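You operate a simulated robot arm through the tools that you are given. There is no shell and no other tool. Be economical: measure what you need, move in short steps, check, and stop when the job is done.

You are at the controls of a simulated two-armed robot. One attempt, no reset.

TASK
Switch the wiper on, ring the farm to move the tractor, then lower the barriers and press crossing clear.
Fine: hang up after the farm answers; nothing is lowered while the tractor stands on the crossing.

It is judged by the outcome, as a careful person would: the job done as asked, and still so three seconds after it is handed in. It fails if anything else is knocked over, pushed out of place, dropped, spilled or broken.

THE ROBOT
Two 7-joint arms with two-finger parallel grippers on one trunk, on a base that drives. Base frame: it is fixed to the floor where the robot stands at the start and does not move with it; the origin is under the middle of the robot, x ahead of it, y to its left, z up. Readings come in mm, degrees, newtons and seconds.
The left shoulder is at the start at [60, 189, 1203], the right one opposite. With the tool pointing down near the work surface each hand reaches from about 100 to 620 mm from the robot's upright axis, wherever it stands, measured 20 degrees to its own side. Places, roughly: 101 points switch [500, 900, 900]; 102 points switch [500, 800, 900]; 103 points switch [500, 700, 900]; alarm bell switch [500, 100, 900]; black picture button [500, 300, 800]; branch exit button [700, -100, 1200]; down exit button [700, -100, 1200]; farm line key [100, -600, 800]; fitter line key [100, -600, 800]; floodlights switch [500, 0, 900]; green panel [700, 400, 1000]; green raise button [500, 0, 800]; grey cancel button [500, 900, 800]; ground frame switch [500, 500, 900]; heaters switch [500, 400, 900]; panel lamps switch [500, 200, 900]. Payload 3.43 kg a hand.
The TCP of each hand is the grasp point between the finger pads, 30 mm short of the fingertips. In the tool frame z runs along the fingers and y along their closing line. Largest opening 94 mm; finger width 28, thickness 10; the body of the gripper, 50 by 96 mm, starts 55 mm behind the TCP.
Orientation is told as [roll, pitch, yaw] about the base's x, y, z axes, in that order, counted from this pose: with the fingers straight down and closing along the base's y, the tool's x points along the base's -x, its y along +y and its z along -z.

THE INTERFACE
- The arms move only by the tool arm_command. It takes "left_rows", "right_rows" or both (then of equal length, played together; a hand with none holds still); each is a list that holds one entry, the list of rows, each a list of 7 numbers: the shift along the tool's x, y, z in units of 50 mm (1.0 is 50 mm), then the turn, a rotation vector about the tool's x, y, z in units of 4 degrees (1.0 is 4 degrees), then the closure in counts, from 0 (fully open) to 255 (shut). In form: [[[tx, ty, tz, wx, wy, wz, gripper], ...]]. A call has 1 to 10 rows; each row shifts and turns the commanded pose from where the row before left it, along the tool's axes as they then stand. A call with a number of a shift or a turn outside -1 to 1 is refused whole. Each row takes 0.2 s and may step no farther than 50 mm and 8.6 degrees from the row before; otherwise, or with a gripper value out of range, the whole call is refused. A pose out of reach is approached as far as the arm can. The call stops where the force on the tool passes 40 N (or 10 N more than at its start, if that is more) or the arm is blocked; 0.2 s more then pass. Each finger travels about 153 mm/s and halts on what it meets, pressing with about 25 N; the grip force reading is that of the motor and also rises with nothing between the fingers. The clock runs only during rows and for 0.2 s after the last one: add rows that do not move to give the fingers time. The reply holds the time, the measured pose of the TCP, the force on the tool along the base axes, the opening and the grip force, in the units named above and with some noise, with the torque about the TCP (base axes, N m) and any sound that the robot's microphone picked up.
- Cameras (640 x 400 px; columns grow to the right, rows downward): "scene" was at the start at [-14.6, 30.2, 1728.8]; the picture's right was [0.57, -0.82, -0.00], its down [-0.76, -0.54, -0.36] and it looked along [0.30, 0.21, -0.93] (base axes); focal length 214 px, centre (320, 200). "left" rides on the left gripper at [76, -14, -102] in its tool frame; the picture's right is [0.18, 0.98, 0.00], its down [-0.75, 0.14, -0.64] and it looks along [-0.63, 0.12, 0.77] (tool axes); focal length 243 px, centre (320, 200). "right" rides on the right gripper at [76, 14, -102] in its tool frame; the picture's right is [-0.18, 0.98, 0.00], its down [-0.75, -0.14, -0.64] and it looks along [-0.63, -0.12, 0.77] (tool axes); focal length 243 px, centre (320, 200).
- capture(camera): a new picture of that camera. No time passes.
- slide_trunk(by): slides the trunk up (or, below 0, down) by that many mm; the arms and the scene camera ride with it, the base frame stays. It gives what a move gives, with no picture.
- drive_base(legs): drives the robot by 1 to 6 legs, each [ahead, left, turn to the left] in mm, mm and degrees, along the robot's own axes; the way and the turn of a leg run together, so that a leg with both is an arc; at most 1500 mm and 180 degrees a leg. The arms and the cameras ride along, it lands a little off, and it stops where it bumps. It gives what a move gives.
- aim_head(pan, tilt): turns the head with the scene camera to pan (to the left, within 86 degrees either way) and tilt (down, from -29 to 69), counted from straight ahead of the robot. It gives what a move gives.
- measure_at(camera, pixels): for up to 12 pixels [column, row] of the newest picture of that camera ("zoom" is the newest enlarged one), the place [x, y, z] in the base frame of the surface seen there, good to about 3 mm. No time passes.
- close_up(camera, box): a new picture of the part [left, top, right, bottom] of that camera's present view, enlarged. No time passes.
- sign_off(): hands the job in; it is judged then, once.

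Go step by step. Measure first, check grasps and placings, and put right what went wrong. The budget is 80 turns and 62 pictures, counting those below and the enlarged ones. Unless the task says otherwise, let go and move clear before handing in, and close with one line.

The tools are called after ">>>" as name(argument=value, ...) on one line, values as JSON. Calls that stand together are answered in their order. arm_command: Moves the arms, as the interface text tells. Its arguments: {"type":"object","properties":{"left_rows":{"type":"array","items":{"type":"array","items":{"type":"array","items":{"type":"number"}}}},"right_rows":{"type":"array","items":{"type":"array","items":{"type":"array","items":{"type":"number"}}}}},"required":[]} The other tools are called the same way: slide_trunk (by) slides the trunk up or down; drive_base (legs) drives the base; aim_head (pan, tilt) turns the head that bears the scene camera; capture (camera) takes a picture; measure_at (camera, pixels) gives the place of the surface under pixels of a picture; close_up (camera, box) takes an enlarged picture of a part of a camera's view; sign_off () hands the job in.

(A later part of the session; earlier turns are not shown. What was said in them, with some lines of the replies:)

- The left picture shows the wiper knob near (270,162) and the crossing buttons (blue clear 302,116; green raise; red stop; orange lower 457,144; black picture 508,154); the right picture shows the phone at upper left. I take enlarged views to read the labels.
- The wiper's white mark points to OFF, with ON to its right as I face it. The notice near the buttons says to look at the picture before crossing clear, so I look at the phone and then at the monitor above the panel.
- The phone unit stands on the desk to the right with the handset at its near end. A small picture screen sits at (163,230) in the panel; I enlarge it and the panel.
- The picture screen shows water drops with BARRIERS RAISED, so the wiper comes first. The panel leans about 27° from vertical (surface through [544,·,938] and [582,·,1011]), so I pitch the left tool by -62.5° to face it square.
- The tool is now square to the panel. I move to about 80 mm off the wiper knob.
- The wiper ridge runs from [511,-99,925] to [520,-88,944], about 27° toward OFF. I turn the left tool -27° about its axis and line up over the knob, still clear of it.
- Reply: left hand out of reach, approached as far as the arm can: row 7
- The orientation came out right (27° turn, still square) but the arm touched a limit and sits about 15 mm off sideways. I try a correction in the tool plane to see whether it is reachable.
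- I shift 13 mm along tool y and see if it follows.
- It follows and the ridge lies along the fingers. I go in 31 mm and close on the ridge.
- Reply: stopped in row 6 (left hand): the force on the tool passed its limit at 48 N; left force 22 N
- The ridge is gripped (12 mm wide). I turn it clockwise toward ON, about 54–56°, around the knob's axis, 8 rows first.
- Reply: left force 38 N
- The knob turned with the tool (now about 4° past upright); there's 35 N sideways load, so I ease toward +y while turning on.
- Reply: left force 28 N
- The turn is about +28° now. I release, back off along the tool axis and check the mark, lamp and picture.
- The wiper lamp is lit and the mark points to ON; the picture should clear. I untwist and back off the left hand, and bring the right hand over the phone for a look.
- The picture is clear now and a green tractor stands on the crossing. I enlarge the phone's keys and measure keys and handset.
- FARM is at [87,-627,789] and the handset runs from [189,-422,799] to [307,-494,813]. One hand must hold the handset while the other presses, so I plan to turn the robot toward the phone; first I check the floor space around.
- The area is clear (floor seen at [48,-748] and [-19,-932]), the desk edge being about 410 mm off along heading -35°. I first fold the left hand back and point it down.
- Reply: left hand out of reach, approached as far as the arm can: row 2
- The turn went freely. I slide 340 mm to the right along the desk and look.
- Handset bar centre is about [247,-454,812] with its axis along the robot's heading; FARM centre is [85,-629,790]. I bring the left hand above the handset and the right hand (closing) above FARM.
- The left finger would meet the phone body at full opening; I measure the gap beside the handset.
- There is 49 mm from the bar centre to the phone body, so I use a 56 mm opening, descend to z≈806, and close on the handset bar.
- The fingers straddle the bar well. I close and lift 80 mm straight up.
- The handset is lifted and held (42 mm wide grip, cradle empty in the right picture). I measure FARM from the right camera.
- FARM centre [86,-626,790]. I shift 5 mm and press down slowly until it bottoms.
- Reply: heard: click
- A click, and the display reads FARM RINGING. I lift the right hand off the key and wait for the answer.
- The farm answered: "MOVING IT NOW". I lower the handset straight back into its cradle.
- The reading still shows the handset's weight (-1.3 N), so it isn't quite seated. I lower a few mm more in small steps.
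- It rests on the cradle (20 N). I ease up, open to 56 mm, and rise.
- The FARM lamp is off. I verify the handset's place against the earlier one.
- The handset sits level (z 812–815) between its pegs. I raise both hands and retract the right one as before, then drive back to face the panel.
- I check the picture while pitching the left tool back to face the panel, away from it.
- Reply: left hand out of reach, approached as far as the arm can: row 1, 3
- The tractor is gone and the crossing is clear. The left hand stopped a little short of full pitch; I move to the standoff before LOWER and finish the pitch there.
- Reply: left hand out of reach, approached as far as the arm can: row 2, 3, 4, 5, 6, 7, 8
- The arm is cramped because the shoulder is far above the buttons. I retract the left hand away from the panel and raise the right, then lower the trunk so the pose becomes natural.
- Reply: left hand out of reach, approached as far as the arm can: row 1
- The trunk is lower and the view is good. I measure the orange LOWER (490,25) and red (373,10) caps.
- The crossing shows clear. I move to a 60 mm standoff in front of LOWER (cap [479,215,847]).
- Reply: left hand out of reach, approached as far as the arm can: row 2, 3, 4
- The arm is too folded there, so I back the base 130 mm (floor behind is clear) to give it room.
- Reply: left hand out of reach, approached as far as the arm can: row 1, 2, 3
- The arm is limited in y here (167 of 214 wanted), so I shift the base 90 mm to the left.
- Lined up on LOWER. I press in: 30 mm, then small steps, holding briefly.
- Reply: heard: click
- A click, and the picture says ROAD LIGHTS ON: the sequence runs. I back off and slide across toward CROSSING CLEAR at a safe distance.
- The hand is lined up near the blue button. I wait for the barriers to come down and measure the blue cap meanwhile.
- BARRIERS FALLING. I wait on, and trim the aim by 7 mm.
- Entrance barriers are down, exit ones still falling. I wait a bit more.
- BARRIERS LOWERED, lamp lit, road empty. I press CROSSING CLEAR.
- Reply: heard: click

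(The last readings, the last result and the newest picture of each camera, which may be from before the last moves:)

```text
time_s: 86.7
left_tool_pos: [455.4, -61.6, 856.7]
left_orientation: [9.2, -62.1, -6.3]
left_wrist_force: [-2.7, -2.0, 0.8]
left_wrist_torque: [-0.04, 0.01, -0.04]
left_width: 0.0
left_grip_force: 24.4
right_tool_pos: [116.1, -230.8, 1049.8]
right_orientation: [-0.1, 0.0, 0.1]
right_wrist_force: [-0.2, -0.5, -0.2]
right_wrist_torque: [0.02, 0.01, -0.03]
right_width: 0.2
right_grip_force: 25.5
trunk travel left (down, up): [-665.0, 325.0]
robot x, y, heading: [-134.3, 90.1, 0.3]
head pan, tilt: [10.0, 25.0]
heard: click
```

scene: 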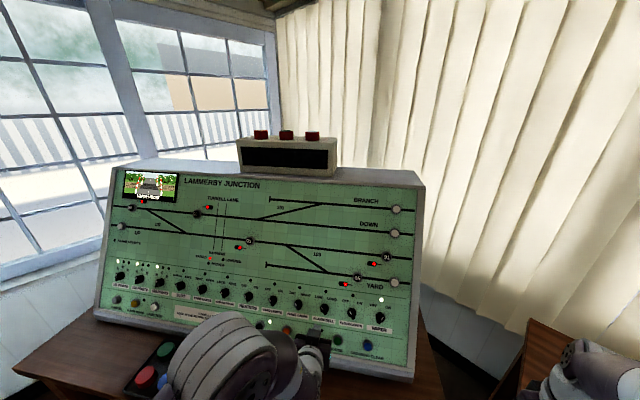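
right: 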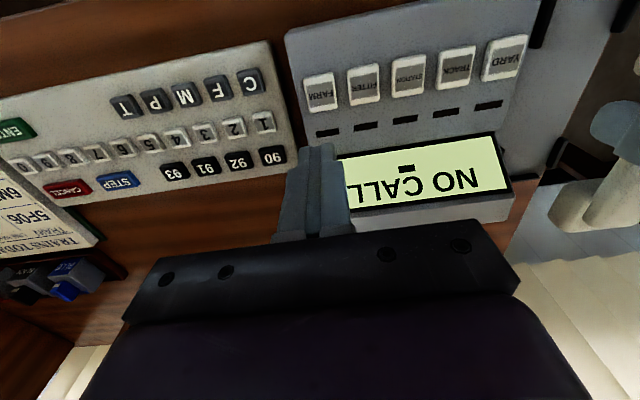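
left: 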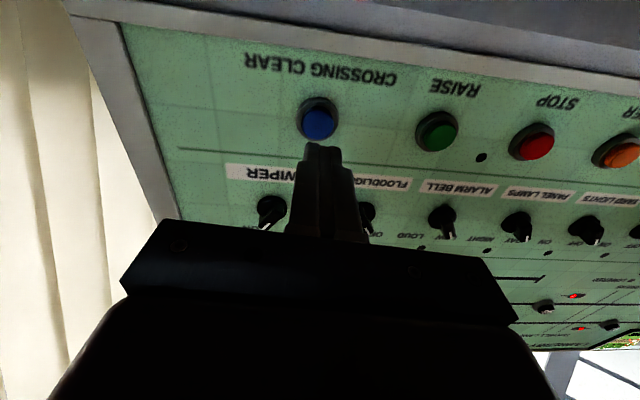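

A click was heard. I back the hand off and check the panel.

>>> arm_command(left_rows=[[[0, 0, -0.7, 0, 0, 0, 255], [0, 0, -0.8, 0, 0, 0, 255], [0, 0, -0.5, 0, 0, 0, 255], [0, 0, 0, 0, 0, 0, 255]]])

>>> close_up(camera="scene", box=[90, 150, 290, 275])

>>> capture(camera="scene")

```text
time_s: 87.7
left_tool_pos: [368.6, -67.8, 902.2]
left_orientation: [9.3, -61.8, -6.3]
left_wrist_force: [0.8, -0.1, 0.3]
left_wrist_torque: [0.0, 0.0, 0.03]
left_width: 0.1
left_grip_force: 25.2
right_tool_pos: [116.0, -231.2, 1049.5]
right_orientation: [0.0, 0.1, 0.1]
right_wrist_force: [0.3, 0.7, 0.1]
right_wrist_torque: [0.01, 0.02, -0.03]
right_width: 0.0
right_grip_force: 25.2
trunk travel left (down, up): [-665.0, 325.0]
robot x, y, heading: [-133.3, 89.0, 0.2]
head pan, tilt: [10.0, 25.0]
```

```text
3.20 times, centred on (190, 212) of scene
```

zoom: 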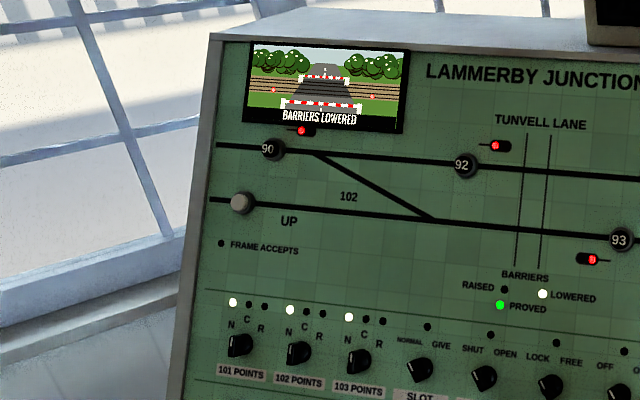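

```text
5 pictures are left
```

scene: 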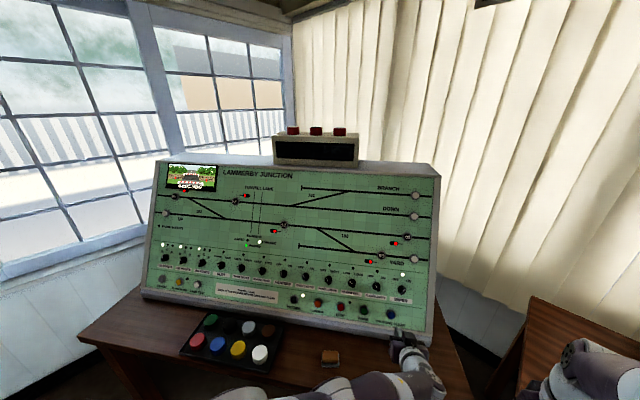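

PROVED is lit green, LOWERED is lit, the wiper lamp is on, the handset is back in its cradle, and both hands are clear. I hand the job in.

>>> sign_off()

```text
The job is handed in.
```

The job is done and handed in: wiper on, farm rung and hung up after it answered, barriers lowered once the tractor was gone, and crossing clear pressed (PROVED lit green).
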